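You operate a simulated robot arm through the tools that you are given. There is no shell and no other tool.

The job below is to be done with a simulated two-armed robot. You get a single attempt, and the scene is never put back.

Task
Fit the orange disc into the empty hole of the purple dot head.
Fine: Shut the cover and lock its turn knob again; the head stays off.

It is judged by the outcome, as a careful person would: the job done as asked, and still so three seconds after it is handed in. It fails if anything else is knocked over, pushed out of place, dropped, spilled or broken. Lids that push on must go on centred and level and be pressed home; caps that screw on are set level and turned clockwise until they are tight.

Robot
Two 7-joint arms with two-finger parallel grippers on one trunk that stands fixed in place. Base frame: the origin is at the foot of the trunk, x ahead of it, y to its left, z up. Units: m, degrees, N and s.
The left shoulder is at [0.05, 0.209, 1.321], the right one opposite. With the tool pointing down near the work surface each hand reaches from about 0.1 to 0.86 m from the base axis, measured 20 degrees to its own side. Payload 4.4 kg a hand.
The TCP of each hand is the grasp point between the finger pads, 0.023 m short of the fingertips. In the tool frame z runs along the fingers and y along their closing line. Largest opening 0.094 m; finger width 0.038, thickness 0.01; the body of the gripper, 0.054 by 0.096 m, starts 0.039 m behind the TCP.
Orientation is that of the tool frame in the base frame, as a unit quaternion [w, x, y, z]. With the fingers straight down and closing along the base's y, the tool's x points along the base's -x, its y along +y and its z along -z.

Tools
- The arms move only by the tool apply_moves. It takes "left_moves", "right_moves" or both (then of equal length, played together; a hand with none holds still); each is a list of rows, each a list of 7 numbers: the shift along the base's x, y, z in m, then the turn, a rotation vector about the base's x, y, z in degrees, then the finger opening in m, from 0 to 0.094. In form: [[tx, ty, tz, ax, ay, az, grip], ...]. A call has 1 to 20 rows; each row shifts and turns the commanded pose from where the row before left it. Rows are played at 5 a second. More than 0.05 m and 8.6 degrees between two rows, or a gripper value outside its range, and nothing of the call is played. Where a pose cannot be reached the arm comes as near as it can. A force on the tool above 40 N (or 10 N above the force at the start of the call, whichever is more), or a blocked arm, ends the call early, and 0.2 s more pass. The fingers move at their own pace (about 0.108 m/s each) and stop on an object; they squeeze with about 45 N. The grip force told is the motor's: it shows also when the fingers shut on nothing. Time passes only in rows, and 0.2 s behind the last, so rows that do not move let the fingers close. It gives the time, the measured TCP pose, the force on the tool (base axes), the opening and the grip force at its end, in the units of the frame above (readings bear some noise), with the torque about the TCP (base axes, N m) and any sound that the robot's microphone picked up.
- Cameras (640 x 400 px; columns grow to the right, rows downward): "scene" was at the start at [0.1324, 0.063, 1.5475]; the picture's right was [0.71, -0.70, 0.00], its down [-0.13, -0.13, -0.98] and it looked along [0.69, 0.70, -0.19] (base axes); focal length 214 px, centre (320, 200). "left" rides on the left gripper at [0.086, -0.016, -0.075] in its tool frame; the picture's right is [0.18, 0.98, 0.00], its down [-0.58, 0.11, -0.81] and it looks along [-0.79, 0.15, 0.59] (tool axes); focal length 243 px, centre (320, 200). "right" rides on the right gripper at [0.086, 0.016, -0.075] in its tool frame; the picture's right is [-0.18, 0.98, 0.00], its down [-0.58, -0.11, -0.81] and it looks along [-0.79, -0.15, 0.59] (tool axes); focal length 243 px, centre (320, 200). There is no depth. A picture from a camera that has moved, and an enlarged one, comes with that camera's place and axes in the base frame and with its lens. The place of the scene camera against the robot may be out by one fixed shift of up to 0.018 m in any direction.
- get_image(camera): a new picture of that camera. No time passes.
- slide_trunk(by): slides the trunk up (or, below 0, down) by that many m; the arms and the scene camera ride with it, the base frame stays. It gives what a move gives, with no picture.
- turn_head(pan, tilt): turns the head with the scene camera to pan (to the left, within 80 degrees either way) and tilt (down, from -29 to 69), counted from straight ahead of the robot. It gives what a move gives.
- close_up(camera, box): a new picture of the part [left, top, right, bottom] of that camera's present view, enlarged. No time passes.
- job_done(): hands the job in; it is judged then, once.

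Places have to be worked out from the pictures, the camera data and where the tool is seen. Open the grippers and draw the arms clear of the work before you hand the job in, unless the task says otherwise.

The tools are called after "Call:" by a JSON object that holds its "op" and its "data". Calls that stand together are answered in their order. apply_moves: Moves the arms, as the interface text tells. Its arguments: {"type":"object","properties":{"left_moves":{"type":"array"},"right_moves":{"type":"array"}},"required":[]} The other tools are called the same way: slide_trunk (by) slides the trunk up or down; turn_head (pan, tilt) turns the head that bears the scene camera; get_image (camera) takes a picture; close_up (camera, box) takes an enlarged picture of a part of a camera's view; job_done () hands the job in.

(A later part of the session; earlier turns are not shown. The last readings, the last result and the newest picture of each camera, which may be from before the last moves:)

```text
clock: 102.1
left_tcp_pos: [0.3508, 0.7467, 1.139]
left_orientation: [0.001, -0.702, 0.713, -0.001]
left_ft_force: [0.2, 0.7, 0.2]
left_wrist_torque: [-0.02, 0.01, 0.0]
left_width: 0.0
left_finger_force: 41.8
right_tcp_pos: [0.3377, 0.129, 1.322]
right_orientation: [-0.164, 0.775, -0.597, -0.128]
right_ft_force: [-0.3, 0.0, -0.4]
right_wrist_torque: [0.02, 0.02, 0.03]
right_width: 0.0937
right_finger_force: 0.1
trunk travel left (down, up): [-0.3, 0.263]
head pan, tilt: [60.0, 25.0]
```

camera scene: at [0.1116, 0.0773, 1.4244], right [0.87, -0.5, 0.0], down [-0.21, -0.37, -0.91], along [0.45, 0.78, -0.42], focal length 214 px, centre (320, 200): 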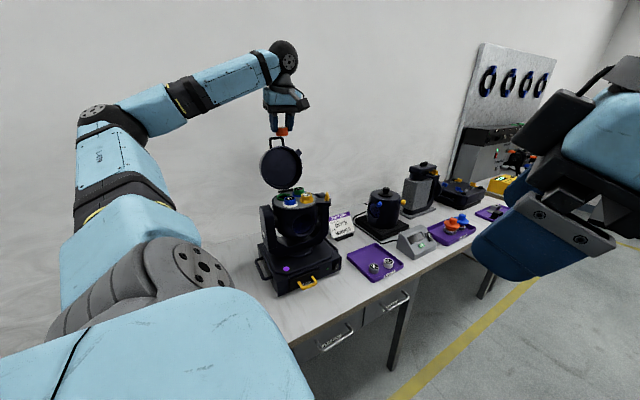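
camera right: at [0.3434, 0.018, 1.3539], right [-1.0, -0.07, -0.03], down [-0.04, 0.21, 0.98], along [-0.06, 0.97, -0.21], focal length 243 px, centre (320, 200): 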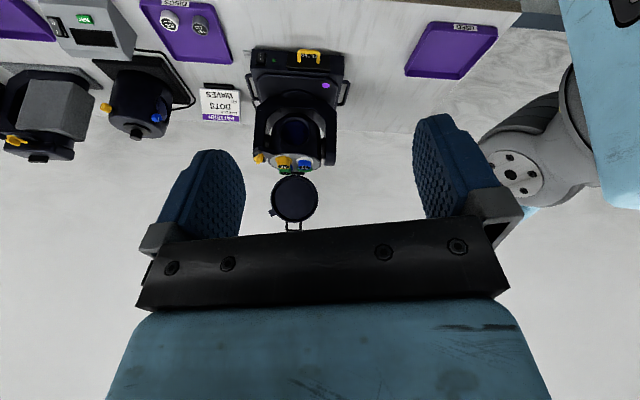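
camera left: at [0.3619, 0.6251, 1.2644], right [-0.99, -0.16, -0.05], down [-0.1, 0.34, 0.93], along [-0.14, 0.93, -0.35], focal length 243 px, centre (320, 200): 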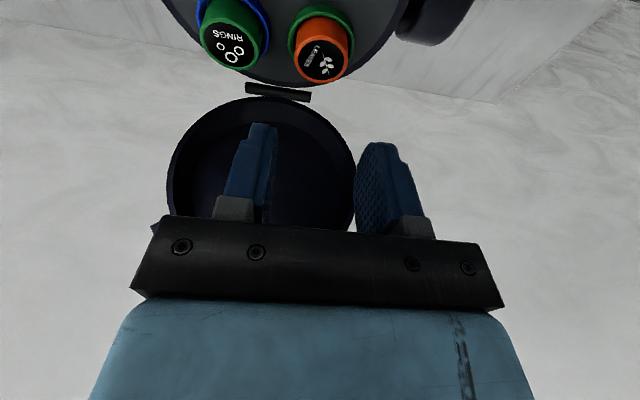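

No contact yet at z 1.139; I'll continue in 1 mm steps.

Call:
{"op": "apply_moves", "data": {"left_moves": [[0, 0, -0.001, 0, 0, 0, 0.0], [0, 0, -0.001, 0, 0, 0, 0.0], [0, 0, -0.001, 0, 0, 0, 0.0]]}}

Call:
{"op": "close_up", "data": {"camera": "right", "box": [270, 145, 335, 195]}}

Call:
{"op": "close_up", "data": {"camera": "scene", "box": [273, 165, 323, 210]}}

```text
clock: 102.9
left_tcp_pos: [0.3492, 0.7473, 1.1368]
left_orientation: [0.0, -0.702, 0.713, -0.001]
left_ft_force: [0.3, -0.2, 2.6]
left_wrist_torque: [-0.08, 0.0, -0.02]
left_width: 0.0
left_finger_force: 42.2
right_tcp_pos: [0.3375, 0.1287, 1.3212]
right_orientation: [-0.163, 0.775, -0.597, -0.127]
right_ft_force: [-0.7, -1.1, 0.6]
right_wrist_torque: [0.0, -0.02, 0.03]
right_width: 0.0941
right_finger_force: 0.1
trunk travel left (down, up): [-0.3, 0.263]
head pan, tilt: [60.0, 25.0]
```

```text
8.00 times, centred on (302, 170) of right
camera zoom: at [0.3445, 0.0171, 1.3536], right [-1.0, -0.07, -0.03], down [-0.04, 0.21, 0.98], along [-0.06, 0.98, -0.21], focal length 1941 px, centre (460, 440)
```

zoom: 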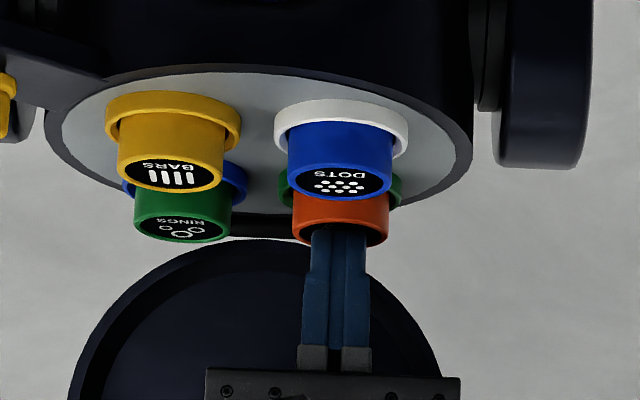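

```text
8.89 times, centred on (298, 188) of scene
camera zoom: at [0.1128, 0.0763, 1.4244], right [0.87, -0.5, 0.0], down [-0.21, -0.37, -0.91], along [0.45, 0.79, -0.42], focal length 1906 px, centre (516, 311)
```

zoom: 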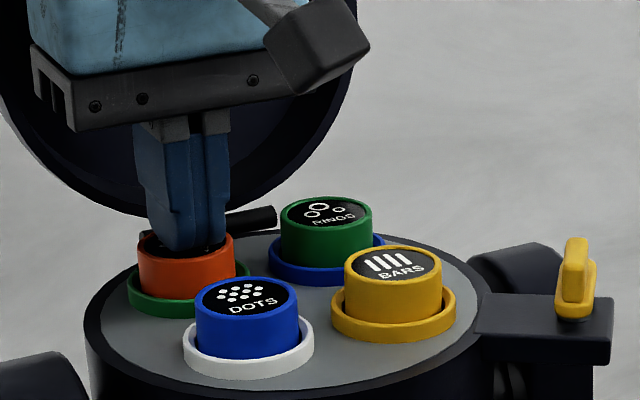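

Contact has begun at z 1.137 (2.6 N). I'll press about 2 mm further in command to confirm it is on the bottom.

Call:
{"op": "apply_moves", "data": {"left_moves": [[0, 0, -0.001, 0, 0, 0, 0.0], [0, 0, -0.001, 0, 0, 0, 0.0]]}}

```text
clock: 103.5
left_tcp_pos: [0.3487, 0.7477, 1.1372]
left_orientation: [0.002, -0.702, 0.712, -0.001]
left_ft_force: [1.7, 2.6, 15.2]
left_wrist_torque: [0.02, -0.03, 0.01]
left_width: 0.0001
left_finger_force: 42.3
right_tcp_pos: [0.3374, 0.1274, 1.3205]
right_orientation: [-0.164, 0.775, -0.597, -0.128]
right_ft_force: [-0.2, -0.1, 0.1]
right_wrist_torque: [0.02, -0.03, 0.03]
right_width: 0.0942
right_finger_force: 0.0
trunk travel left (down, up): [-0.3, 0.263]
head pan, tilt: [60.0, 25.0]
```

15 N with no further travel, so the disc is fully seated. I'll lift off, move forward clear of the cover, and turn the hand to fetch the cover's handle again.

Call:
{"op": "apply_moves", "data": {"left_moves": [[0, 0, 0.02, 0, 0, 0, 0.0], [0, -0.01, 0.04, 0, 0, 0, 0.0], [0, -0.02, 0.04, 0, 0, 0, 0.02], [0, -0.02, 0.045, 0, 0, -8.2, 0.034], [0, -0.01, 0.045, 0, 0, -8.2, 0.034], [0, 0, 0.045, 0, 0, -8.2, 0.034], [0, 0, 0.035, 0, 0, -8.2, 0.034], [0.008, 0, 0.0, 0, 0, -8.2, 0.034], [0.008, 0, 0.0, 0, 0, -8.2, 0.034], [0.008, 0, 0.0, 0, 0, -8.2, 0.034], [0.008, 0, 0.0, 0, 0, -8.2, 0.034], [0.008, 0, 0.0, 0, 0, -8.2, 0.034], [0.008, 0, 0.0, 0, 0, -8.2, 0.034], [0, 0, 0.0, 0, 0, -8.2, 0.034], [0, 0, 0.0, 0, 0, -8.2, 0.034]]}}

Call:
{"op": "get_image", "data": {"camera": "left"}}

Call:
{"op": "close_up", "data": {"camera": "scene", "box": [250, 125, 350, 215]}}

```text
clock: 106.7
left_tcp_pos: [0.3977, 0.688, 1.4046]
left_orientation: [-0.001, 0.082, 0.997, -0.002]
left_ft_force: [-0.4, 0.0, -0.7]
left_wrist_torque: [-0.01, 0.02, 0.04]
left_width: 0.0339
left_finger_force: 0.2
right_tcp_pos: [0.3386, 0.1299, 1.3205]
right_orientation: [-0.164, 0.775, -0.597, -0.129]
right_ft_force: [-0.5, 0.9, -0.5]
right_wrist_torque: [-0.04, 0.0, 0.02]
right_width: 0.094
right_finger_force: 0.2
trunk travel left (down, up): [-0.3, 0.263]
head pan, tilt: [60.0, 25.0]
```

```text
taken
camera left: at [0.3084, 0.686, 1.479], right [-0.02, 1.0, 0.0], down [0.59, 0.01, 0.81], along [0.81, 0.02, -0.59], focal length 243 px, centre (320, 200)
```

left: 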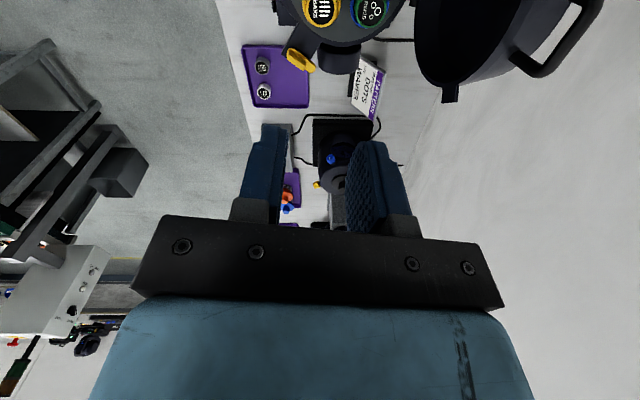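

```text
4.44 times, centred on (300, 170) of scene
camera zoom: at [0.113, 0.0767, 1.4243], right [0.87, -0.5, 0.0], down [-0.21, -0.37, -0.91], along [0.45, 0.78, -0.42], focal length 953 px, centre (409, 333)
```

zoom: 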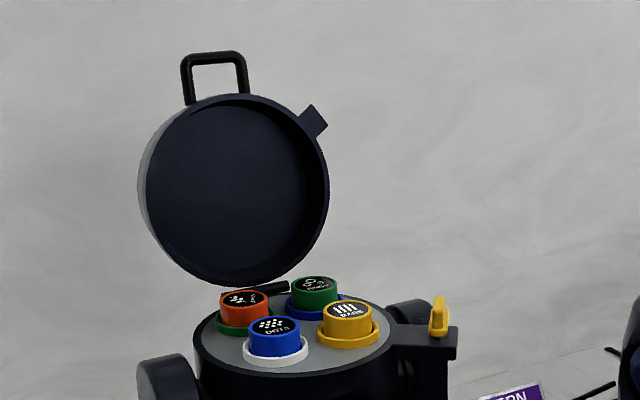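

The yaw matches the earlier pose. I'll carry the hand back over the handle, tilting it 25° as before, to the pre-grasp pose.

Call:
{"op": "apply_moves", "data": {"left_moves": [[0, 0.04, 0, -4.93, 0.82, 0, 0.036], [0, 0.04, 0, -4.93, 0.82, 0, 0.036], [0, 0.04, 0, -4.93, 0.82, 0, 0.036], [0, 0.04, 0, -4.93, 0.82, 0, 0.036], [0, 0.04, -0.02, -4.93, 0.82, 0, 0.036], [0, 0.005, -0.02, 0, 0, 0, 0.036]]}}

Call:
{"op": "get_image", "data": {"camera": "left"}}

Call:
{"op": "close_up", "data": {"camera": "scene", "box": [240, 105, 340, 195]}}

```text
clock: 108.1
left_tcp_pos: [0.3865, 0.8671, 1.3393]
left_orientation: [-0.019, 0.079, 0.973, -0.216]
left_ft_force: [0.9, -0.2, 0.1]
left_wrist_torque: [0.0, 0.0, 0.02]
left_width: 0.0359
left_finger_force: 0.1
left hand out of reach, approached as far as the arm can: row 5
right_tcp_pos: [0.3382, 0.1292, 1.3196]
right_orientation: [-0.163, 0.775, -0.597, -0.128]
right_ft_force: [1.0, -0.2, -0.2]
right_wrist_torque: [0.0, 0.02, -0.01]
right_width: 0.094
right_finger_force: 0.1
trunk travel left (down, up): [-0.3, 0.263]
head pan, tilt: [60.0, 25.0]
```

```text
taken
camera left: at [0.3026, 0.8967, 1.4142], right [-0.04, 0.91, -0.42], down [0.65, 0.34, 0.68], along [0.76, -0.24, -0.6], focal length 243 px, centre (320, 200)
```

left: 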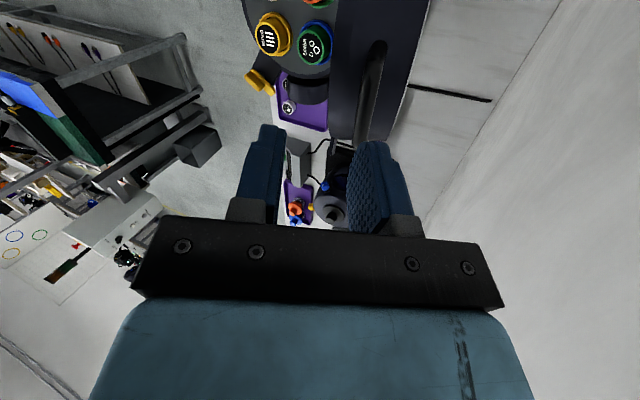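

```text
4.44 times, centred on (290, 150) of scene
camera zoom: at [0.1135, 0.0767, 1.4243], right [0.87, -0.5, 0.0], down [-0.21, -0.37, -0.91], along [0.45, 0.78, -0.42], focal length 953 px, centre (453, 422)
```

zoom: 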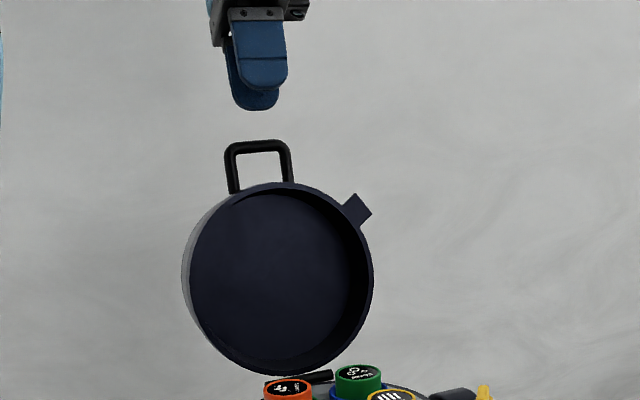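

The bar lies toward the rear finger; relative to the earlier cage pose I need about +2.3 cm in y and +1.1 cm in x before going down. I'll shift and look again.

Call:
{"op": "apply_moves", "data": {"left_moves": [[0.006, 0.012, 0, 0, 0, 0, 0.036], [0.006, 0.012, 0, 0, 0, 0, 0.036]]}}

Call:
{"op": "get_image", "data": {"camera": "left"}}

Call:
{"op": "close_up", "data": {"camera": "scene", "box": [240, 105, 340, 195]}}

```text
clock: 108.7
left_tcp_pos: [0.3915, 0.8805, 1.3337]
left_orientation: [-0.018, 0.079, 0.973, -0.214]
left_ft_force: [0.1, 0.3, 1.0]
left_wrist_torque: [-0.03, -0.01, 0.03]
left_width: 0.036
left_finger_force: 0.0
left hand out of reach, approached as far as the arm can: row 2
right_tcp_pos: [0.3388, 0.1293, 1.321]
right_orientation: [-0.164, 0.775, -0.597, -0.128]
right_ft_force: [-0.4, -0.6, -0.4]
right_wrist_torque: [0.01, -0.01, -0.01]
right_width: 0.0941
right_finger_force: 0.0
trunk travel left (down, up): [-0.3, 0.263]
head pan, tilt: [60.0, 25.0]
```

```text
taken
camera left: at [0.3075, 0.9102, 1.4081], right [-0.04, 0.91, -0.41], down [0.64, 0.34, 0.69], along [0.76, -0.24, -0.6], focal length 243 px, centre (320, 200)
```

left: 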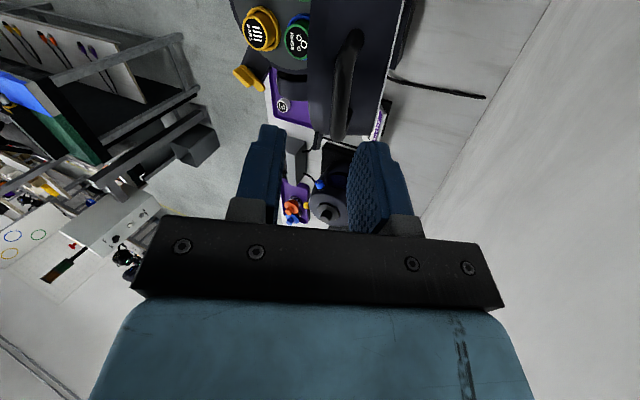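

```text
4.44 times, centred on (290, 150) of scene
camera zoom: at [0.1125, 0.0763, 1.4244], right [0.87, -0.5, 0.0], down [-0.21, -0.37, -0.91], along [0.45, 0.79, -0.42], focal length 953 px, centre (453, 422)
```

zoom: 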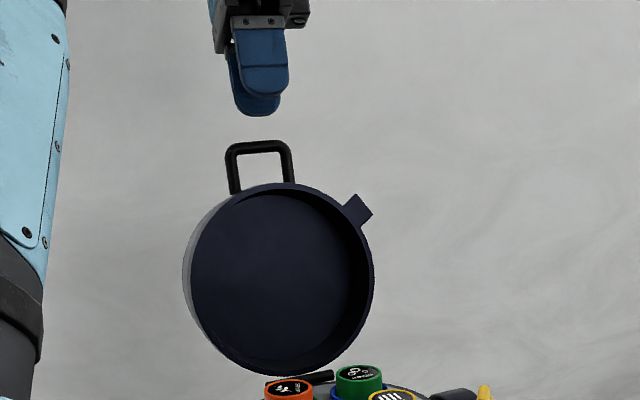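

The bar is now near the centre of the fingers. I'll go down in steps toward the earlier cage pose (0.398, 0.869, 1.285).

Call:
{"op": "apply_moves", "data": {"left_moves": [[0.0, -0.004, -0.015, 0, 0, 0, 0.036], [0.0, -0.004, -0.015, 0, 0, 0, 0.036]]}}

Call:
{"op": "close_up", "data": {"camera": "left", "box": [240, 40, 420, 230]}}

Call:
{"op": "close_up", "data": {"camera": "scene", "box": [240, 105, 340, 195]}}

```text
clock: 109.3
left_tcp_pos: [0.3911, 0.872, 1.3028]
left_orientation: [-0.018, 0.079, 0.973, -0.216]
left_ft_force: [-0.3, 0.3, 0.0]
left_wrist_torque: [-0.01, -0.01, 0.01]
left_width: 0.0357
left_finger_force: 0.0
right_tcp_pos: [0.3376, 0.1285, 1.3207]
right_orientation: [-0.164, 0.775, -0.597, -0.128]
right_ft_force: [-0.1, -0.8, 0.4]
right_wrist_torque: [0.0, 0.02, 0.0]
right_width: 0.0939
right_finger_force: 0.0
trunk travel left (down, up): [-0.3, 0.263]
head pan, tilt: [60.0, 25.0]
```

```text
2.11 times, centred on (330, 135) of left
camera zoom: at [0.3071, 0.9024, 1.3783], right [-0.04, 0.91, -0.42], down [0.65, 0.34, 0.68], along [0.76, -0.24, -0.6], focal length 511 px, centre (299, 337)
```

zoom: 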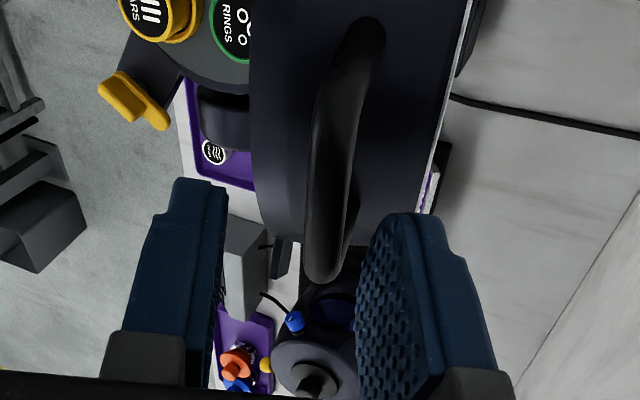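

```text
4.44 times, centred on (290, 150) of scene
camera zoom: at [0.1126, 0.0772, 1.4243], right [0.87, -0.5, 0.0], down [-0.21, -0.37, -0.91], along [0.45, 0.78, -0.42], focal length 953 px, centre (453, 422)
```

zoom: 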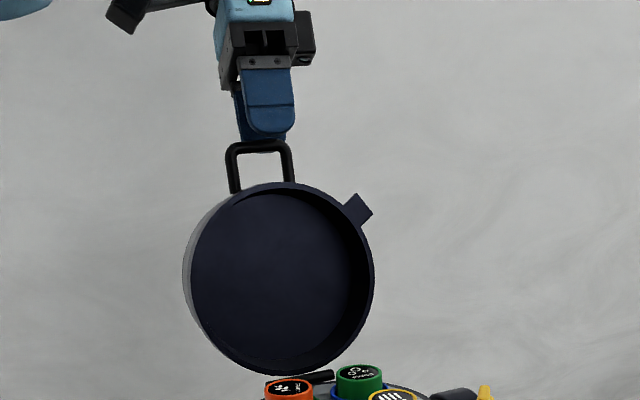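

The fingertips are at the handle bar, which lies between them. I'll go 16 mm further and shift x by -5 mm to centre on the handle.

Call:
{"op": "apply_moves", "data": {"left_moves": [[-0.003, -0.002, -0.008, 0, 0, 0, 0.036], [-0.002, -0.002, -0.009, 0, 0, 0, 0.036]]}}

Call:
{"op": "close_up", "data": {"camera": "left", "box": [240, 40, 420, 230]}}

Call:
{"op": "close_up", "data": {"camera": "scene", "box": [240, 105, 340, 195]}}

```text
clock: 109.9
left_tcp_pos: [0.3858, 0.8669, 1.286]
left_orientation: [-0.019, 0.079, 0.973, -0.216]
left_ft_force: [-1.1, 0.7, 0.2]
left_wrist_torque: [0.0, 0.01, 0.03]
left_width: 0.0361
left_finger_force: 0.1
right_tcp_pos: [0.338, 0.1291, 1.3205]
right_orientation: [-0.164, 0.775, -0.597, -0.128]
right_ft_force: [0.6, -0.2, -0.3]
right_wrist_torque: [0.0, 0.0, 0.01]
right_width: 0.0941
right_finger_force: 0.0
trunk travel left (down, up): [-0.3, 0.263]
head pan, tilt: [60.0, 25.0]
```

```text
2.11 times, centred on (330, 135) of left
camera zoom: at [0.3028, 0.8982, 1.3608], right [-0.04, 0.91, -0.42], down [0.65, 0.34, 0.68], along [0.76, -0.24, -0.6], focal length 511 px, centre (299, 337)
```

zoom: 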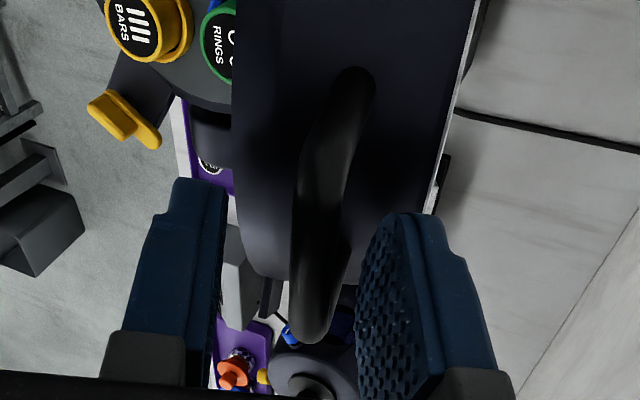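

```text
4.44 times, centred on (290, 150) of scene
camera zoom: at [0.113, 0.077, 1.4243], right [0.87, -0.5, 0.0], down [-0.21, -0.37, -0.91], along [0.45, 0.78, -0.42], focal length 953 px, centre (453, 422)
```

zoom: 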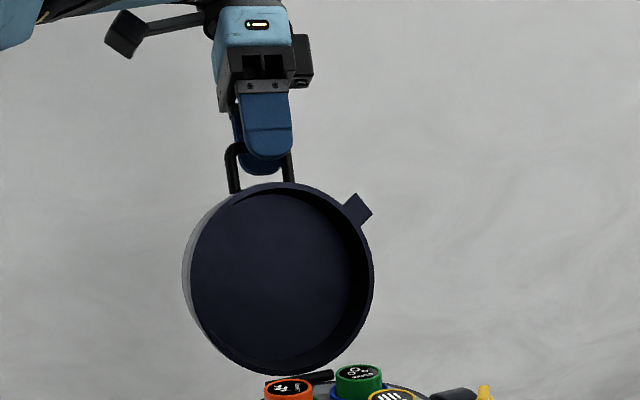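

The handle is caged. I'll now swing the cover forward along the refined arc (hinge near y 0.786, z 1.106), first to upright.

Call:
{"op": "apply_moves", "data": {"left_moves": [[0, -0.0146, 0.0023, 5, 0, 3.1, 0.03], [0, -0.0146, 0.0023, 5, 0, 3.1, 0.03], [0, -0.0146, 0.0022, 5, 0, 3.1, 0.03], [0, -0.0165, 0.0018, 5, 0, 0, 0.03], [0, -0.0164, 0.0018, 5, 0, 0, 0.03]]}}

Call:
{"op": "close_up", "data": {"camera": "left", "box": [240, 40, 420, 230]}}

Call:
{"op": "close_up", "data": {"camera": "scene", "box": [240, 105, 340, 195]}}

```text
clock: 111.1
left_tcp_pos: [0.3872, 0.7905, 1.2948]
left_orientation: [-0.011, -0.004, 1.0, 0.0]
left_ft_force: [-0.8, 1.2, 1.7]
left_wrist_torque: [0.02, 0.01, 0.02]
left_width: 0.0298
left_finger_force: 0.1
right_tcp_pos: [0.3387, 0.1288, 1.321]
right_orientation: [-0.164, 0.775, -0.597, -0.127]
right_ft_force: [-0.6, -1.0, -0.7]
right_wrist_torque: [0.0, 0.01, 0.0]
right_width: 0.094
right_finger_force: 0.1
trunk travel left (down, up): [-0.3, 0.263]
head pan, tilt: [60.0, 25.0]
```

```text
2.11 times, centred on (330, 135) of left
camera zoom: at [0.3009, 0.7726, 1.3722], right [-0.19, 0.98, 0.0], down [0.6, 0.11, 0.79], along [0.78, 0.15, -0.61], focal length 511 px, centre (299, 337)
```

zoom: 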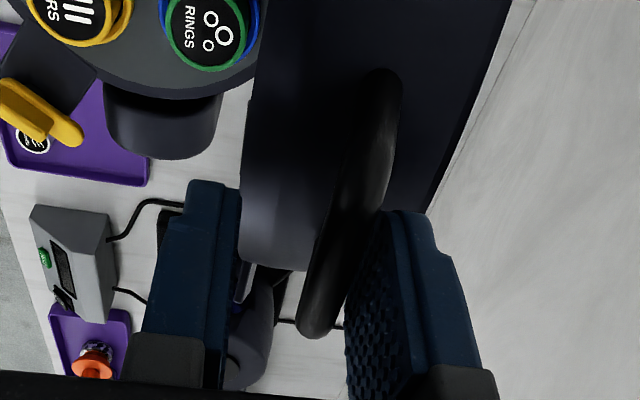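

```text
4.44 times, centred on (290, 150) of scene
camera zoom: at [0.1127, 0.0764, 1.4244], right [0.87, -0.5, 0.0], down [-0.21, -0.37, -0.91], along [0.45, 0.79, -0.42], focal length 953 px, centre (453, 422)
```

zoom: 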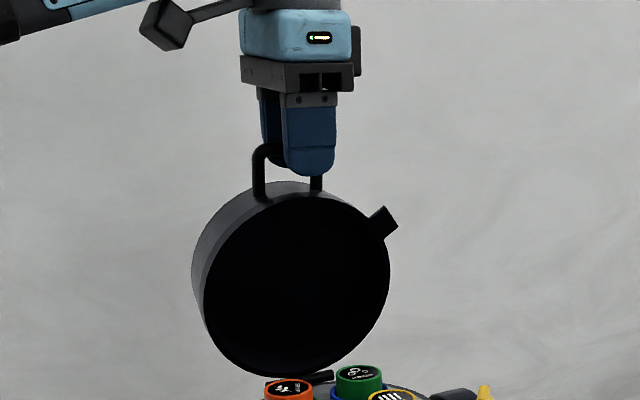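

It follows with almost no force. I'll continue forward to about 60°, trimming x by -4 mm.

Call:
{"op": "apply_moves", "data": {"left_moves": [[-0.002, -0.0165, -0.0005, 5, 0, 0, 0.03], [-0.002, -0.0166, -0.0015, 5, 0, 0, 0.03], [0, -0.0162, -0.003, 5, 0, 0, 0.028], [0, -0.0161, -0.005, 5, 0, 0, 0.028]]}}

Call:
{"op": "close_up", "data": {"camera": "left", "box": [240, 40, 420, 230]}}

Call:
{"op": "close_up", "data": {"camera": "scene", "box": [245, 115, 345, 205]}}

```text
clock: 112.1
left_tcp_pos: [0.3826, 0.7227, 1.2854]
left_orientation: [-0.009, -0.005, 0.985, 0.174]
left_ft_force: [-0.4, -0.5, -1.1]
left_wrist_torque: [0.03, 0.0, -0.05]
left_width: 0.0283
left_finger_force: 0.7
right_tcp_pos: [0.338, 0.1288, 1.3202]
right_orientation: [-0.163, 0.775, -0.597, -0.129]
right_ft_force: [-0.4, 0.7, -0.7]
right_wrist_torque: [0.0, -0.04, -0.01]
right_width: 0.094
right_finger_force: 0.0
trunk travel left (down, up): [-0.3, 0.263]
head pan, tilt: [60.0, 25.0]
```

```text
2.11 times, centred on (330, 135) of left
camera zoom: at [0.2973, 0.681, 1.3517], right [-0.19, 0.92, 0.34], down [0.6, -0.16, 0.79], along [0.78, 0.35, -0.52], focal length 511 px, centre (299, 337)
```

zoom: 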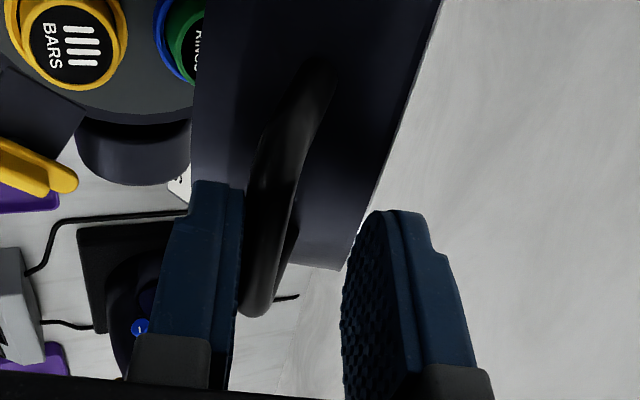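

```text
4.44 times, centred on (295, 160) of scene
camera zoom: at [0.1129, 0.0762, 1.4244], right [0.87, -0.5, 0.0], down [-0.21, -0.37, -0.91], along [0.45, 0.79, -0.42], focal length 953 px, centre (431, 378)
```

zoom: 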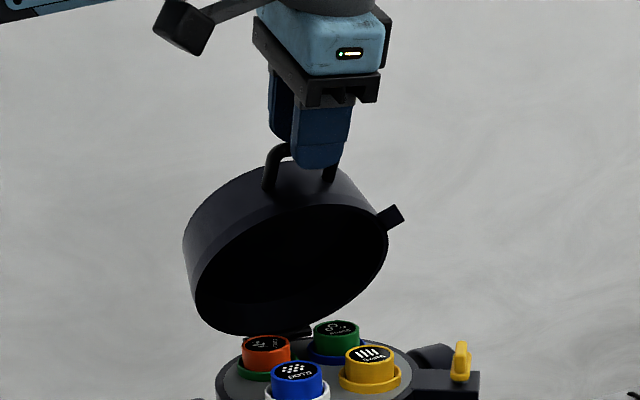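

The cover has passed its balance and now rests on the lower finger. I'll lower it steadily along the arc.

Call:
{"op": "apply_moves", "data": {"left_moves": [[0, -0.0132, -0.0045, 6, 0, 0, 0.028], [0, -0.0131, -0.0056, 6, 0, 0, 0.028], [0, -0.0142, -0.0085, 5.5, 0, 0, 0.028], [-0.001, -0.0139, -0.0098, 5.5, 0, 0, 0.028]]}}

Call:
{"op": "close_up", "data": {"camera": "left", "box": [240, 40, 420, 230]}}

Call:
{"op": "close_up", "data": {"camera": "scene", "box": [245, 125, 345, 215]}}

```text
clock: 113.1
left_tcp_pos: [0.3815, 0.6685, 1.258]
left_orientation: [-0.008, -0.009, 0.93, 0.368]
left_ft_force: [0.3, 0.7, 0.0]
left_wrist_torque: [0.0, -0.02, 0.03]
left_width: 0.0282
left_finger_force: 0.1
right_tcp_pos: [0.3381, 0.1284, 1.3208]
right_orientation: [-0.164, 0.775, -0.596, -0.128]
right_ft_force: [0.7, -0.1, 0.9]
right_wrist_torque: [0.0, 0.01, 0.01]
right_width: 0.0942
right_finger_force: 0.1
trunk travel left (down, up): [-0.3, 0.263]
head pan, tilt: [60.0, 25.0]
```

```text
2.11 times, centred on (330, 135) of left
camera zoom: at [0.2967, 0.6049, 1.3021], right [-0.19, 0.72, 0.67], down [0.6, -0.46, 0.66], along [0.78, 0.53, -0.34], focal length 511 px, centre (299, 337)
```

zoom: 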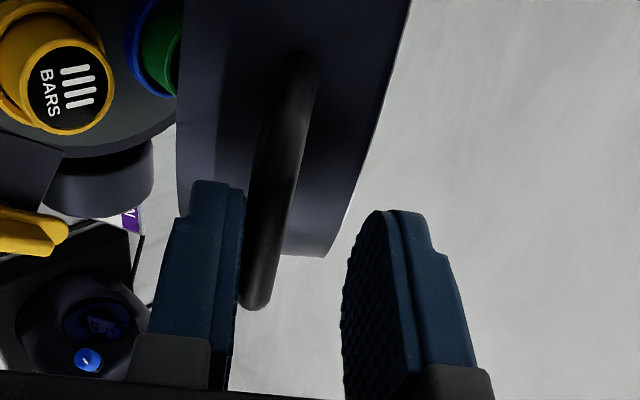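

```text
4.44 times, centred on (295, 170) of scene
camera zoom: at [0.1131, 0.0765, 1.4243], right [0.87, -0.5, 0.0], down [-0.21, -0.37, -0.91], along [0.45, 0.79, -0.42], focal length 953 px, centre (431, 333)
```

zoom: 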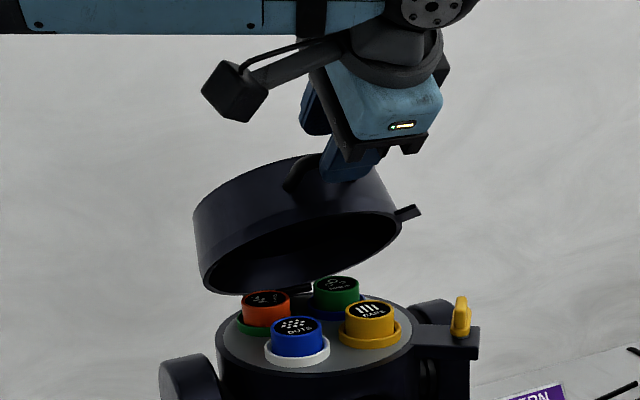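

It is tracking well, with no force. I'll continue lowering to about 25°.

Call:
{"op": "apply_moves", "data": {"left_moves": [[0, -0.0128, -0.0107, 5.5, 0, 0, 0.028], [0, -0.012, -0.012, 5.5, 0, 0, 0.028], [0, -0.0107, -0.0127, 5.5, 0, 0, 0.028], [-0.001, -0.0096, -0.0141, 5.5, 0, 0, 0.028]]}}

Call:
{"op": "close_up", "data": {"camera": "left", "box": [240, 40, 420, 230]}}

Call:
{"op": "close_up", "data": {"camera": "scene", "box": [245, 135, 345, 225]}}

```text
clock: 114.1
left_tcp_pos: [0.3802, 0.6249, 1.2081]
left_orientation: [-0.007, -0.009, 0.844, 0.536]
left_ft_force: [1.2, -0.2, -0.3]
left_wrist_torque: [-0.02, 0.03, -0.02]
left_width: 0.0284
left_finger_force: 0.5
right_tcp_pos: [0.3384, 0.1296, 1.3209]
right_orientation: [-0.163, 0.776, -0.596, -0.128]
right_ft_force: [-0.7, -0.1, 0.3]
right_wrist_torque: [-0.02, -0.01, 0.01]
right_width: 0.0937
right_finger_force: 0.0
trunk travel left (down, up): [-0.3, 0.263]
head pan, tilt: [60.0, 25.0]
```

```text
2.11 times, centred on (330, 135) of left
camera zoom: at [0.2953, 0.5493, 1.2262], right [-0.19, 0.41, 0.89], down [0.6, -0.67, 0.44], along [0.78, 0.62, -0.12], focal length 511 px, centre (299, 337)
```

zoom: 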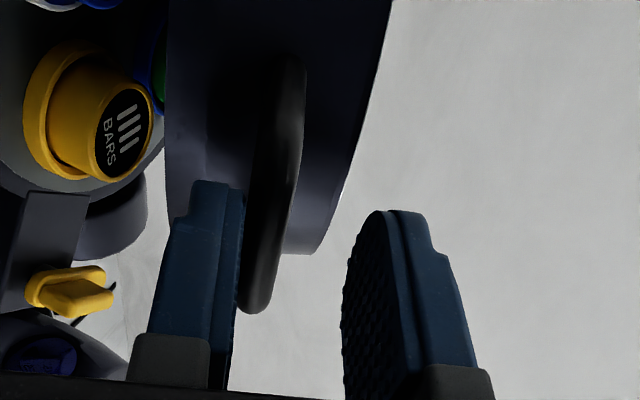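

```text
4.44 times, centred on (295, 180) of scene
camera zoom: at [0.1134, 0.077, 1.4242], right [0.87, -0.5, 0.0], down [-0.21, -0.37, -0.91], along [0.45, 0.78, -0.42], focal length 953 px, centre (431, 289)
```

zoom: 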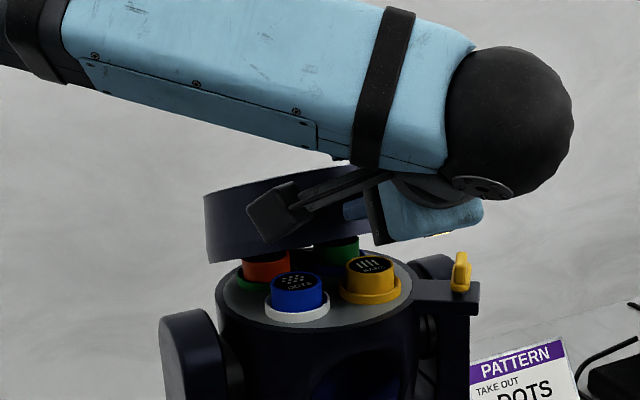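

Still fine. I'll lower it to about 5°.

Call:
{"op": "apply_moves", "data": {"left_moves": [[0, -0.0083, -0.0142, 5, 0, 0, 0.028], [0, -0.0069, -0.0156, 5, 0, 0, 0.028], [0, -0.0057, -0.0156, 5, 0, 0, 0.028]]}}

Call:
{"op": "close_up", "data": {"camera": "left", "box": [240, 40, 420, 230]}}

Call:
{"op": "close_up", "data": {"camera": "scene", "box": [245, 145, 345, 235]}}

```text
clock: 114.9
left_tcp_pos: [0.3815, 0.6047, 1.1635]
left_orientation: [-0.005, -0.01, 0.767, 0.642]
left_ft_force: [0.8, -1.1, -1.1]
left_wrist_torque: [-0.04, 0.0, 0.01]
left_width: 0.0285
left_finger_force: 0.6
right_tcp_pos: [0.338, 0.1284, 1.3199]
right_orientation: [-0.164, 0.775, -0.597, -0.128]
right_ft_force: [-0.4, -0.3, -0.5]
right_wrist_torque: [0.0, 0.0, 0.0]
right_width: 0.0938
right_finger_force: 0.0
trunk travel left (down, up): [-0.3, 0.263]
head pan, tilt: [60.0, 25.0]
```

```text
2.11 times, centred on (330, 135) of left
camera zoom: at [0.2956, 0.5259, 1.1602], right [-0.19, 0.17, 0.97], down [0.6, -0.76, 0.25], along [0.78, 0.63, 0.05], focal length 511 px, centre (299, 337)
```

zoom: 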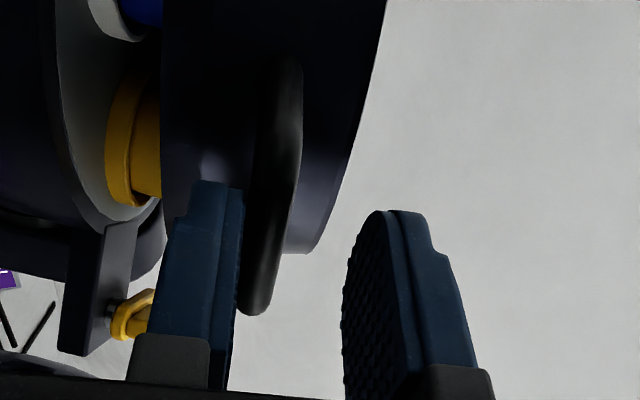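

```text
4.44 times, centred on (295, 190) of scene
camera zoom: at [0.114, 0.0764, 1.4242], right [0.87, -0.5, 0.0], down [-0.21, -0.37, -0.91], along [0.45, 0.79, -0.42], focal length 953 px, centre (431, 244)
```

zoom: 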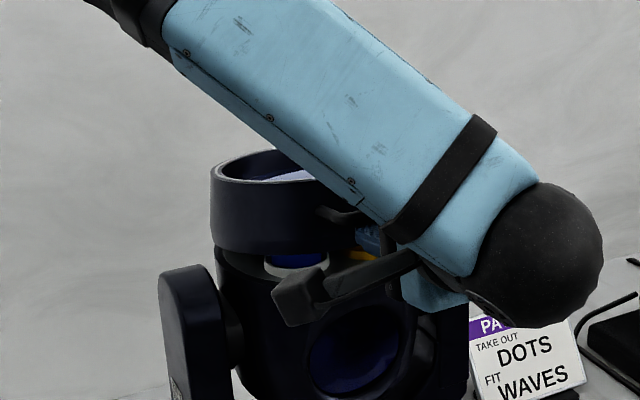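

About 12° left. I'll lower the rest of the way so the cover comes down on its seat.

Call:
{"op": "apply_moves", "data": {"left_moves": [[0, -0.003, -0.012, 4, 0, 0, 0.028], [0, -0.002, -0.012, 4, 0, 0, 0.028], [0, -0.001, -0.01, 2, 0, 0, 0.028]]}}

Call:
{"op": "close_up", "data": {"camera": "left", "box": [240, 40, 420, 230]}}

Call:
{"op": "close_up", "data": {"camera": "scene", "box": [245, 155, 345, 245]}}

```text
clock: 115.7
left_tcp_pos: [0.3812, 0.5972, 1.1282]
left_orientation: [-0.005, -0.01, 0.708, 0.706]
left_ft_force: [0.5, 0.1, 0.5]
left_wrist_torque: [-0.03, -0.01, -0.03]
left_width: 0.0279
left_finger_force: 0.0
right_tcp_pos: [0.3387, 0.1282, 1.32]
right_orientation: [-0.163, 0.775, -0.597, -0.129]
right_ft_force: [1.2, 0.3, 0.5]
right_wrist_torque: [0.02, 0.0, -0.02]
right_width: 0.0942
right_finger_force: 0.1
trunk travel left (down, up): [-0.3, 0.263]
head pan, tilt: [60.0, 25.0]
```

```text
2.11 times, centred on (330, 135) of left
camera zoom: at [0.2955, 0.5216, 1.1116], right [-0.19, 0.0, 0.98], down [0.6, -0.79, 0.11], along [0.78, 0.61, 0.15], focal length 511 px, centre (299, 337)
```

zoom: 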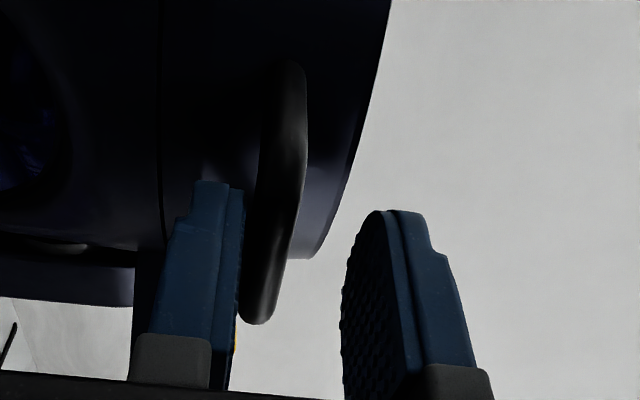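

```text
4.44 times, centred on (295, 200) of scene
camera zoom: at [0.1135, 0.0767, 1.4243], right [0.87, -0.5, 0.0], down [-0.21, -0.37, -0.91], along [0.45, 0.78, -0.42], focal length 953 px, centre (431, 200)
```

zoom: 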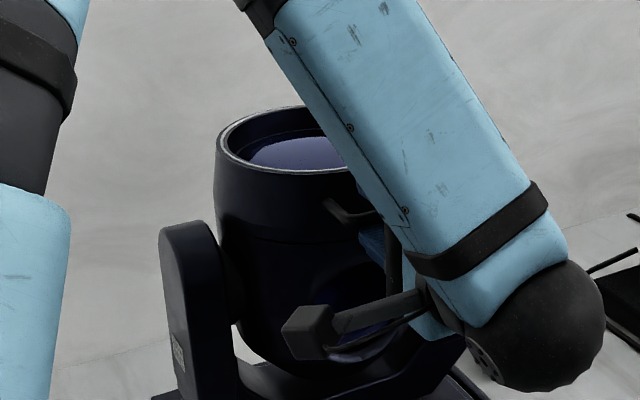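

The seam looks closed. I'll press the bar down with the upper finger to make sure the cover is fully shut.

Call:
{"op": "apply_moves", "data": {"left_moves": [[0, 0, -0.008, 0, 0, 0, 0.028], [0, 0, -0.006, 0, 0, 0, 0.028], [0, 0, -0.003, 0, 0, 0, 0.028], [0, 0, -0.002, 0, 0, 0, 0.028]]}}

Call:
{"op": "close_up", "data": {"camera": "left", "box": [240, 40, 420, 230]}}

```text
clock: 116.7
left_tcp_pos: [0.3799, 0.5987, 1.1091]
left_orientation: [-0.004, -0.011, 0.708, 0.706]
left_ft_force: [-0.4, -0.1, 3.3]
left_wrist_torque: [0.03, 0.08, -0.03]
left_width: 0.0291
left_finger_force: 2.1
right_tcp_pos: [0.3376, 0.1289, 1.3206]
right_orientation: [-0.164, 0.775, -0.597, -0.128]
right_ft_force: [-0.5, 0.1, 0.9]
right_wrist_torque: [0.01, 0.0, 0.05]
right_width: 0.0939
right_finger_force: 0.0
trunk travel left (down, up): [-0.3, 0.263]
head pan, tilt: [60.0, 25.0]
```

```text
2.11 times, centred on (330, 135) of left
camera zoom: at [0.2952, 0.522, 1.0939], right [-0.19, 0.0, 0.98], down [0.6, -0.79, 0.12], along [0.78, 0.61, 0.15], focal length 511 px, centre (299, 337)
```

zoom: 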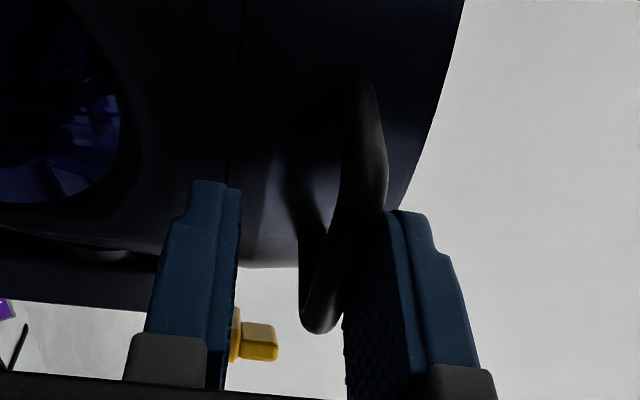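

The upper finger is in contact (3 N). I'll press a little harder.

Call:
{"op": "apply_moves", "data": {"left_moves": [[0, 0, -0.002, 0, 0, 0, 0.028], [0, 0, -0.002, 0, 0, 0, 0.028]]}}

```text
clock: 117.3
left_tcp_pos: [0.3805, 0.5967, 1.1082]
left_orientation: [-0.004, -0.01, 0.707, 0.707]
left_ft_force: [2.2, 5.2, 15.4]
left_wrist_torque: [0.11, 0.3, -0.13]
left_width: 0.0348
left_finger_force: 7.5
right_tcp_pos: [0.3371, 0.1283, 1.3219]
right_orientation: [-0.164, 0.775, -0.597, -0.128]
right_ft_force: [-0.1, 0.7, 0.4]
right_wrist_torque: [0.03, 0.0, -0.01]
right_width: 0.0938
right_finger_force: 0.0
trunk travel left (down, up): [-0.3, 0.263]
head pan, tilt: [60.0, 25.0]
```

The cover is firm at 15 N, so it's shut. I'll centre the fingers on the bar, open and withdraw forward.

Call:
{"op": "apply_moves", "data": {"left_moves": [[0, 0, 0.006, 0, 0, 0, 0.036], [0, 0, 0.005, 0, 0, 0, 0.045], [0, -0.02, 0, 0, 0, 0, 0.045], [0, -0.03, 0, 0, 0, 0, 0.045], [0, -0.03, 0, 0, 0, 0, 0.045]]}}

Call:
{"op": "close_up", "data": {"camera": "right", "box": [250, 100, 350, 200]}}

Call:
{"op": "get_image", "data": {"camera": "left"}}

Call:
{"op": "close_up", "data": {"camera": "scene", "box": [245, 155, 345, 245]}}

```text
clock: 118.5
left_tcp_pos: [0.3812, 0.5172, 1.1165]
left_orientation: [-0.005, -0.011, 0.708, 0.707]
left_ft_force: [-1.4, -0.3, 0.6]
left_wrist_torque: [-0.01, -0.03, 0.01]
left_width: 0.0448
left_finger_force: 0.0
right_tcp_pos: [0.3388, 0.1277, 1.3215]
right_orientation: [-0.163, 0.775, -0.596, -0.13]
right_ft_force: [0.7, -0.1, 0.0]
right_wrist_torque: [0.02, 0.0, 0.01]
right_width: 0.0939
right_finger_force: 0.1
trunk travel left (down, up): [-0.3, 0.263]
head pan, tilt: [60.0, 25.0]
```

```text
4.00 times, centred on (300, 150) of right
camera zoom: at [0.3453, 0.0165, 1.3532], right [-1.0, -0.07, -0.03], down [-0.04, 0.21, 0.98], along [-0.06, 0.98, -0.21], focal length 970 px, centre (400, 400)
```

zoom: 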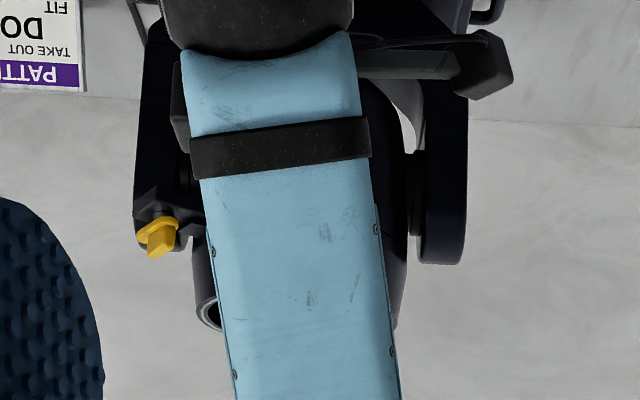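

```text
taken
camera left: at [0.2954, 0.4413, 1.1004], right [-0.19, 0.0, 0.98], down [0.6, -0.79, 0.11], along [0.78, 0.61, 0.15], focal length 243 px, centre (320, 200)
```

left: 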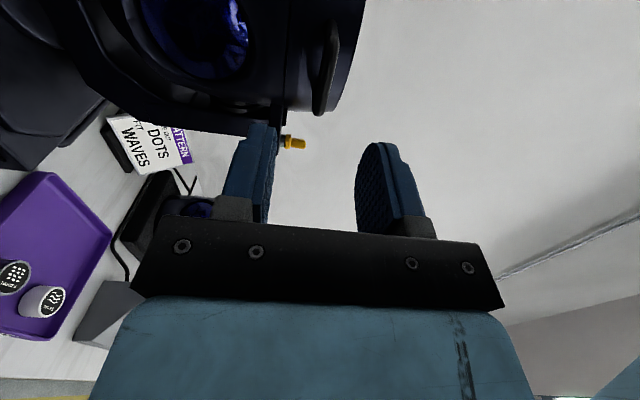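

```text
4.44 times, centred on (295, 200) of scene
camera zoom: at [0.1136, 0.0757, 1.4243], right [0.87, -0.5, 0.0], down [-0.21, -0.37, -0.91], along [0.45, 0.79, -0.42], focal length 953 px, centre (431, 200)
```

zoom: 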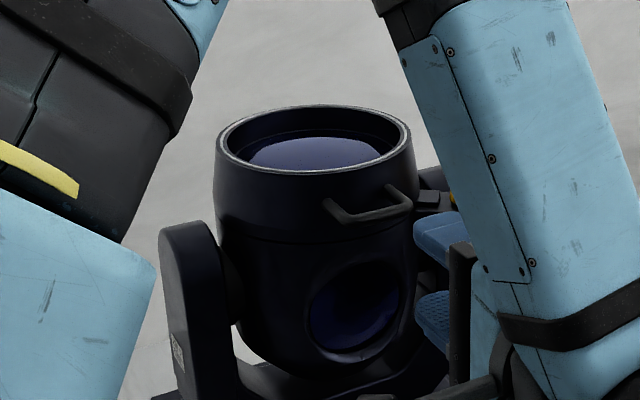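

The cover is shut. Now I'll level the hand back to pointing down and go to the yellow turn knob to lock it.

Call:
{"op": "apply_moves", "data": {"left_moves": [[0, -0.01, 0.01, -8.2, 0, 0, 0.045], [0, -0.01, 0.01, -8.2, 0, 0, 0.045], [0, 0, 0.01, -8.2, 0, 0, 0.045], [0, 0, 0.01, -8.2, 0, 0, 0.045], [0, 0, 0.01, -8.2, 0, 0, 0.045], [0, 0, 0.01, -8.2, 0, 0, 0.045], [0, 0, 0.01, -8.2, 0, 0, 0.045], [0, 0, 0.01, -8.2, 0, 0, 0.045], [0, 0, 0.01, -8.2, 0, 0, 0.045], [0.01, 0, 0.01, -8.2, 0, 0, 0.045], [0.01, 0, 0.0, -8.0, 0, 0, 0.045], [0.015, 0, 0.0, 0, 0, 8.3, 0.045], [0.015, 0.01, 0.0, 0, 0, 8.3, 0.045], [0.015, 0.02, 0.0, 0, 0, 8.3, 0.045], [0.015, 0.03, 0.0, 0, 0, 8.3, 0.045], [0.012, 0.035, 0.0, 0, 0, 8.3, 0.045], [0.0, 0.035, 0.0, 0, 0, 8.3, 0.045]]}}

Call:
{"op": "get_image", "data": {"camera": "left"}}

Call:
{"op": "close_up", "data": {"camera": "scene", "box": [245, 155, 365, 265]}}

```text
clock: 122.1
left_tcp_pos: [0.4739, 0.6302, 1.2174]
left_orientation: [-0.009, -0.425, 0.905, -0.007]
left_ft_force: [-0.3, 1.0, 0.6]
left_wrist_torque: [-0.01, -0.01, -0.01]
left_width: 0.0448
left_finger_force: 0.0
right_tcp_pos: [0.3386, 0.1312, 1.3203]
right_orientation: [-0.163, 0.776, -0.596, -0.127]
right_ft_force: [-0.2, -0.2, -0.5]
right_wrist_torque: [0.0, -0.03, 0.01]
right_width: 0.094
right_finger_force: 0.1
trunk travel left (down, up): [-0.3, 0.263]
head pan, tilt: [60.0, 25.0]
```

```text
taken
camera left: at [0.4312, 0.5551, 1.2941], right [-0.87, 0.49, 0.0], down [0.3, 0.53, 0.79], along [0.38, 0.69, -0.61], focal length 243 px, centre (320, 200)
```

left: 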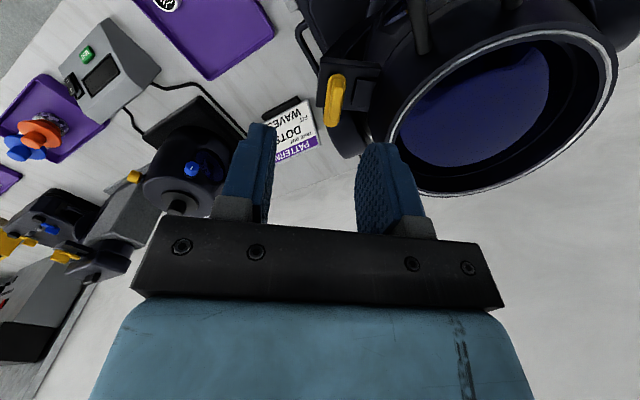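

```text
3.64 times, centred on (305, 210) of scene
camera zoom: at [0.1126, 0.0777, 1.4243], right [0.87, -0.5, 0.0], down [-0.21, -0.37, -0.91], along [0.45, 0.78, -0.42], focal length 780 px, centre (374, 164)
```

zoom: 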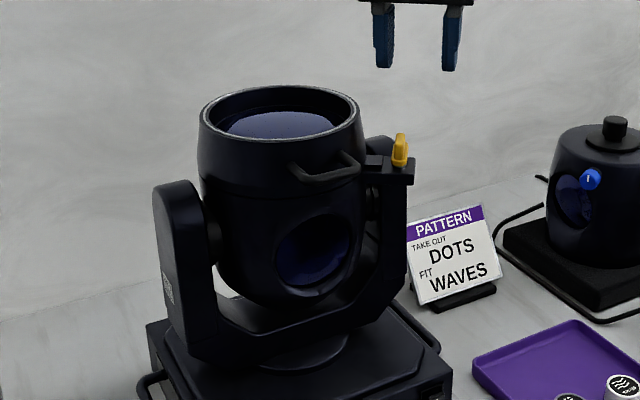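

The cover is flush and the knob is visible, still in its unlocked position. I'll move over it, check alignment and descend.

Call:
{"op": "apply_moves", "data": {"left_moves": [[-0.001, 0.013, 0, 0, 0, 0, 0.045], [0, 0.013, -0.02, 0, 0, 0, 0.045], [0, 0, -0.03, 0, 0, 0, 0.045]]}}

Call:
{"op": "close_up", "data": {"camera": "left", "box": [250, 40, 390, 200]}}

```text
clock: 122.9
left_tcp_pos: [0.4728, 0.6543, 1.1658]
left_orientation: [-0.009, -0.425, 0.905, -0.006]
left_ft_force: [0.2, 0.6, -0.4]
left_wrist_torque: [0.0, -0.03, 0.04]
left_width: 0.045
left_finger_force: 0.0
right_tcp_pos: [0.3387, 0.131, 1.3211]
right_orientation: [-0.163, 0.775, -0.597, -0.128]
right_ft_force: [0.6, 0.4, 0.1]
right_wrist_torque: [0.01, 0.02, 0.02]
right_width: 0.0942
right_finger_force: 0.0
trunk travel left (down, up): [-0.3, 0.263]
head pan, tilt: [60.0, 25.0]
```

```text
2.50 times, centred on (320, 120) of left
camera zoom: at [0.43, 0.5793, 1.2423], right [-0.87, 0.49, 0.0], down [0.3, 0.53, 0.79], along [0.39, 0.69, -0.61], focal length 606 px, centre (320, 400)
```

zoom: 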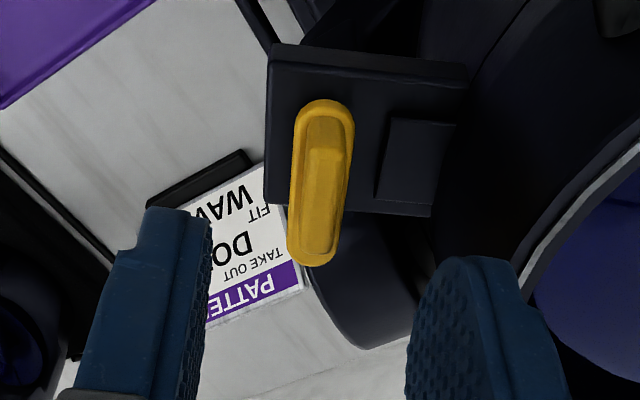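

The knob is centred between the fingers. I'll descend and grip it.

Call:
{"op": "apply_moves", "data": {"left_moves": [[0, 0.001, -0.02, 0, 0, 0, 0.04], [0, 0, -0.015, 0, 0, 0, 0.04], [0, 0, -0.01, 0, 0, 0, 0.04], [0, 0, 0, 0, 0, 0, 0.01], [0, 0, 0, 0, 0, 0, 0.0]]}}

Call:
{"op": "close_up", "data": {"camera": "left", "box": [250, 60, 390, 200]}}

```text
clock: 124.1
left_tcp_pos: [0.4714, 0.6557, 1.1219]
left_orientation: [-0.01, -0.425, 0.905, -0.006]
left_ft_force: [2.1, -5.0, -0.1]
left_wrist_torque: [-0.03, -0.16, 1.06]
left_width: 0.0167
left_finger_force: 44.2
right_tcp_pos: [0.3376, 0.1287, 1.321]
right_orientation: [-0.164, 0.775, -0.597, -0.128]
right_ft_force: [1.0, 0.9, 0.4]
right_wrist_torque: [0.0, 0.01, 0.01]
right_width: 0.0941
right_finger_force: 0.1
trunk travel left (down, up): [-0.3, 0.263]
head pan, tilt: [60.0, 25.0]
```

```text
2.86 times, centred on (320, 130) of left
camera zoom: at [0.4295, 0.5797, 1.1987], right [-0.87, 0.49, 0.0], down [0.3, 0.53, 0.79], along [0.38, 0.69, -0.61], focal length 693 px, centre (320, 400)
```

zoom: 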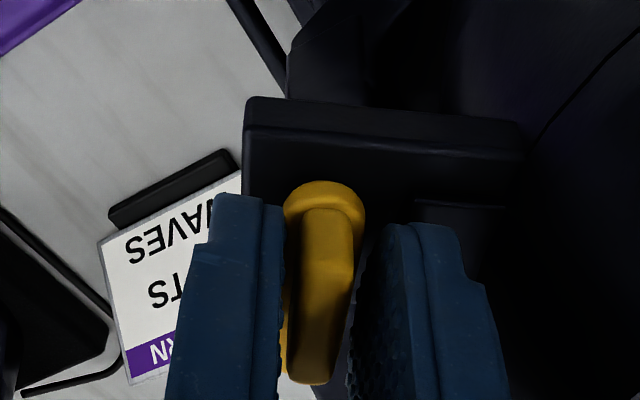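

Gripped (the knob is a few degrees off the fingers). I'll turn it counter-clockwise in small steps, first about 40°.

Call:
{"op": "apply_moves", "data": {"left_moves": [[0, 0, 0, 0, 0, 7, 0.0], [0, 0, 0, 0, 0, 7, 0.0], [0, 0, 0, 0, 0, 7, 0.0], [0, 0, 0, 0, 0, 7, 0.0], [0, 0, 0, 0, 0, 7, 0.0], [0, 0, 0, 0, 0, 7, 0.0]]}}

Call:
{"op": "close_up", "data": {"camera": "left", "box": [250, 60, 390, 200]}}

```text
clock: 125.5
left_tcp_pos: [0.4737, 0.6543, 1.1224]
left_orientation: [0.007, 0.722, -0.692, 0.009]
left_ft_force: [10.1, -2.7, -1.9]
left_wrist_torque: [-1.12, -0.22, 0.05]
left_width: 0.015
left_finger_force: 45.1
right_tcp_pos: [0.3372, 0.1287, 1.3204]
right_orientation: [-0.163, 0.775, -0.597, -0.129]
right_ft_force: [-0.6, 0.1, 0.6]
right_wrist_torque: [0.01, 0.02, 0.02]
right_width: 0.0938
right_finger_force: 0.1
trunk travel left (down, up): [-0.3, 0.263]
head pan, tilt: [60.0, 25.0]
```

```text
2.86 times, centred on (320, 130) of left
camera zoom: at [0.4913, 0.571, 1.1987], right [-0.97, -0.22, 0.0], down [-0.14, 0.59, 0.79], along [-0.18, 0.77, -0.61], focal length 693 px, centre (320, 400)
```

zoom: 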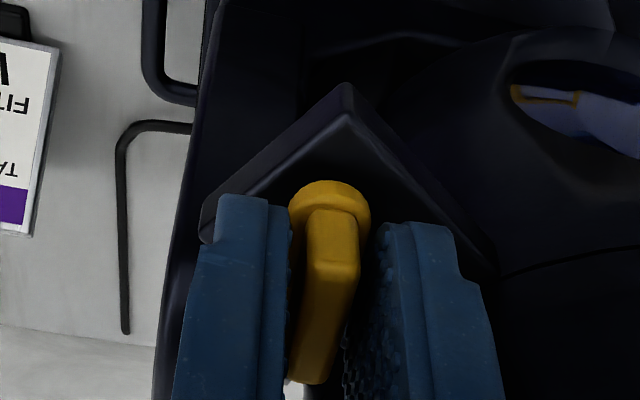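

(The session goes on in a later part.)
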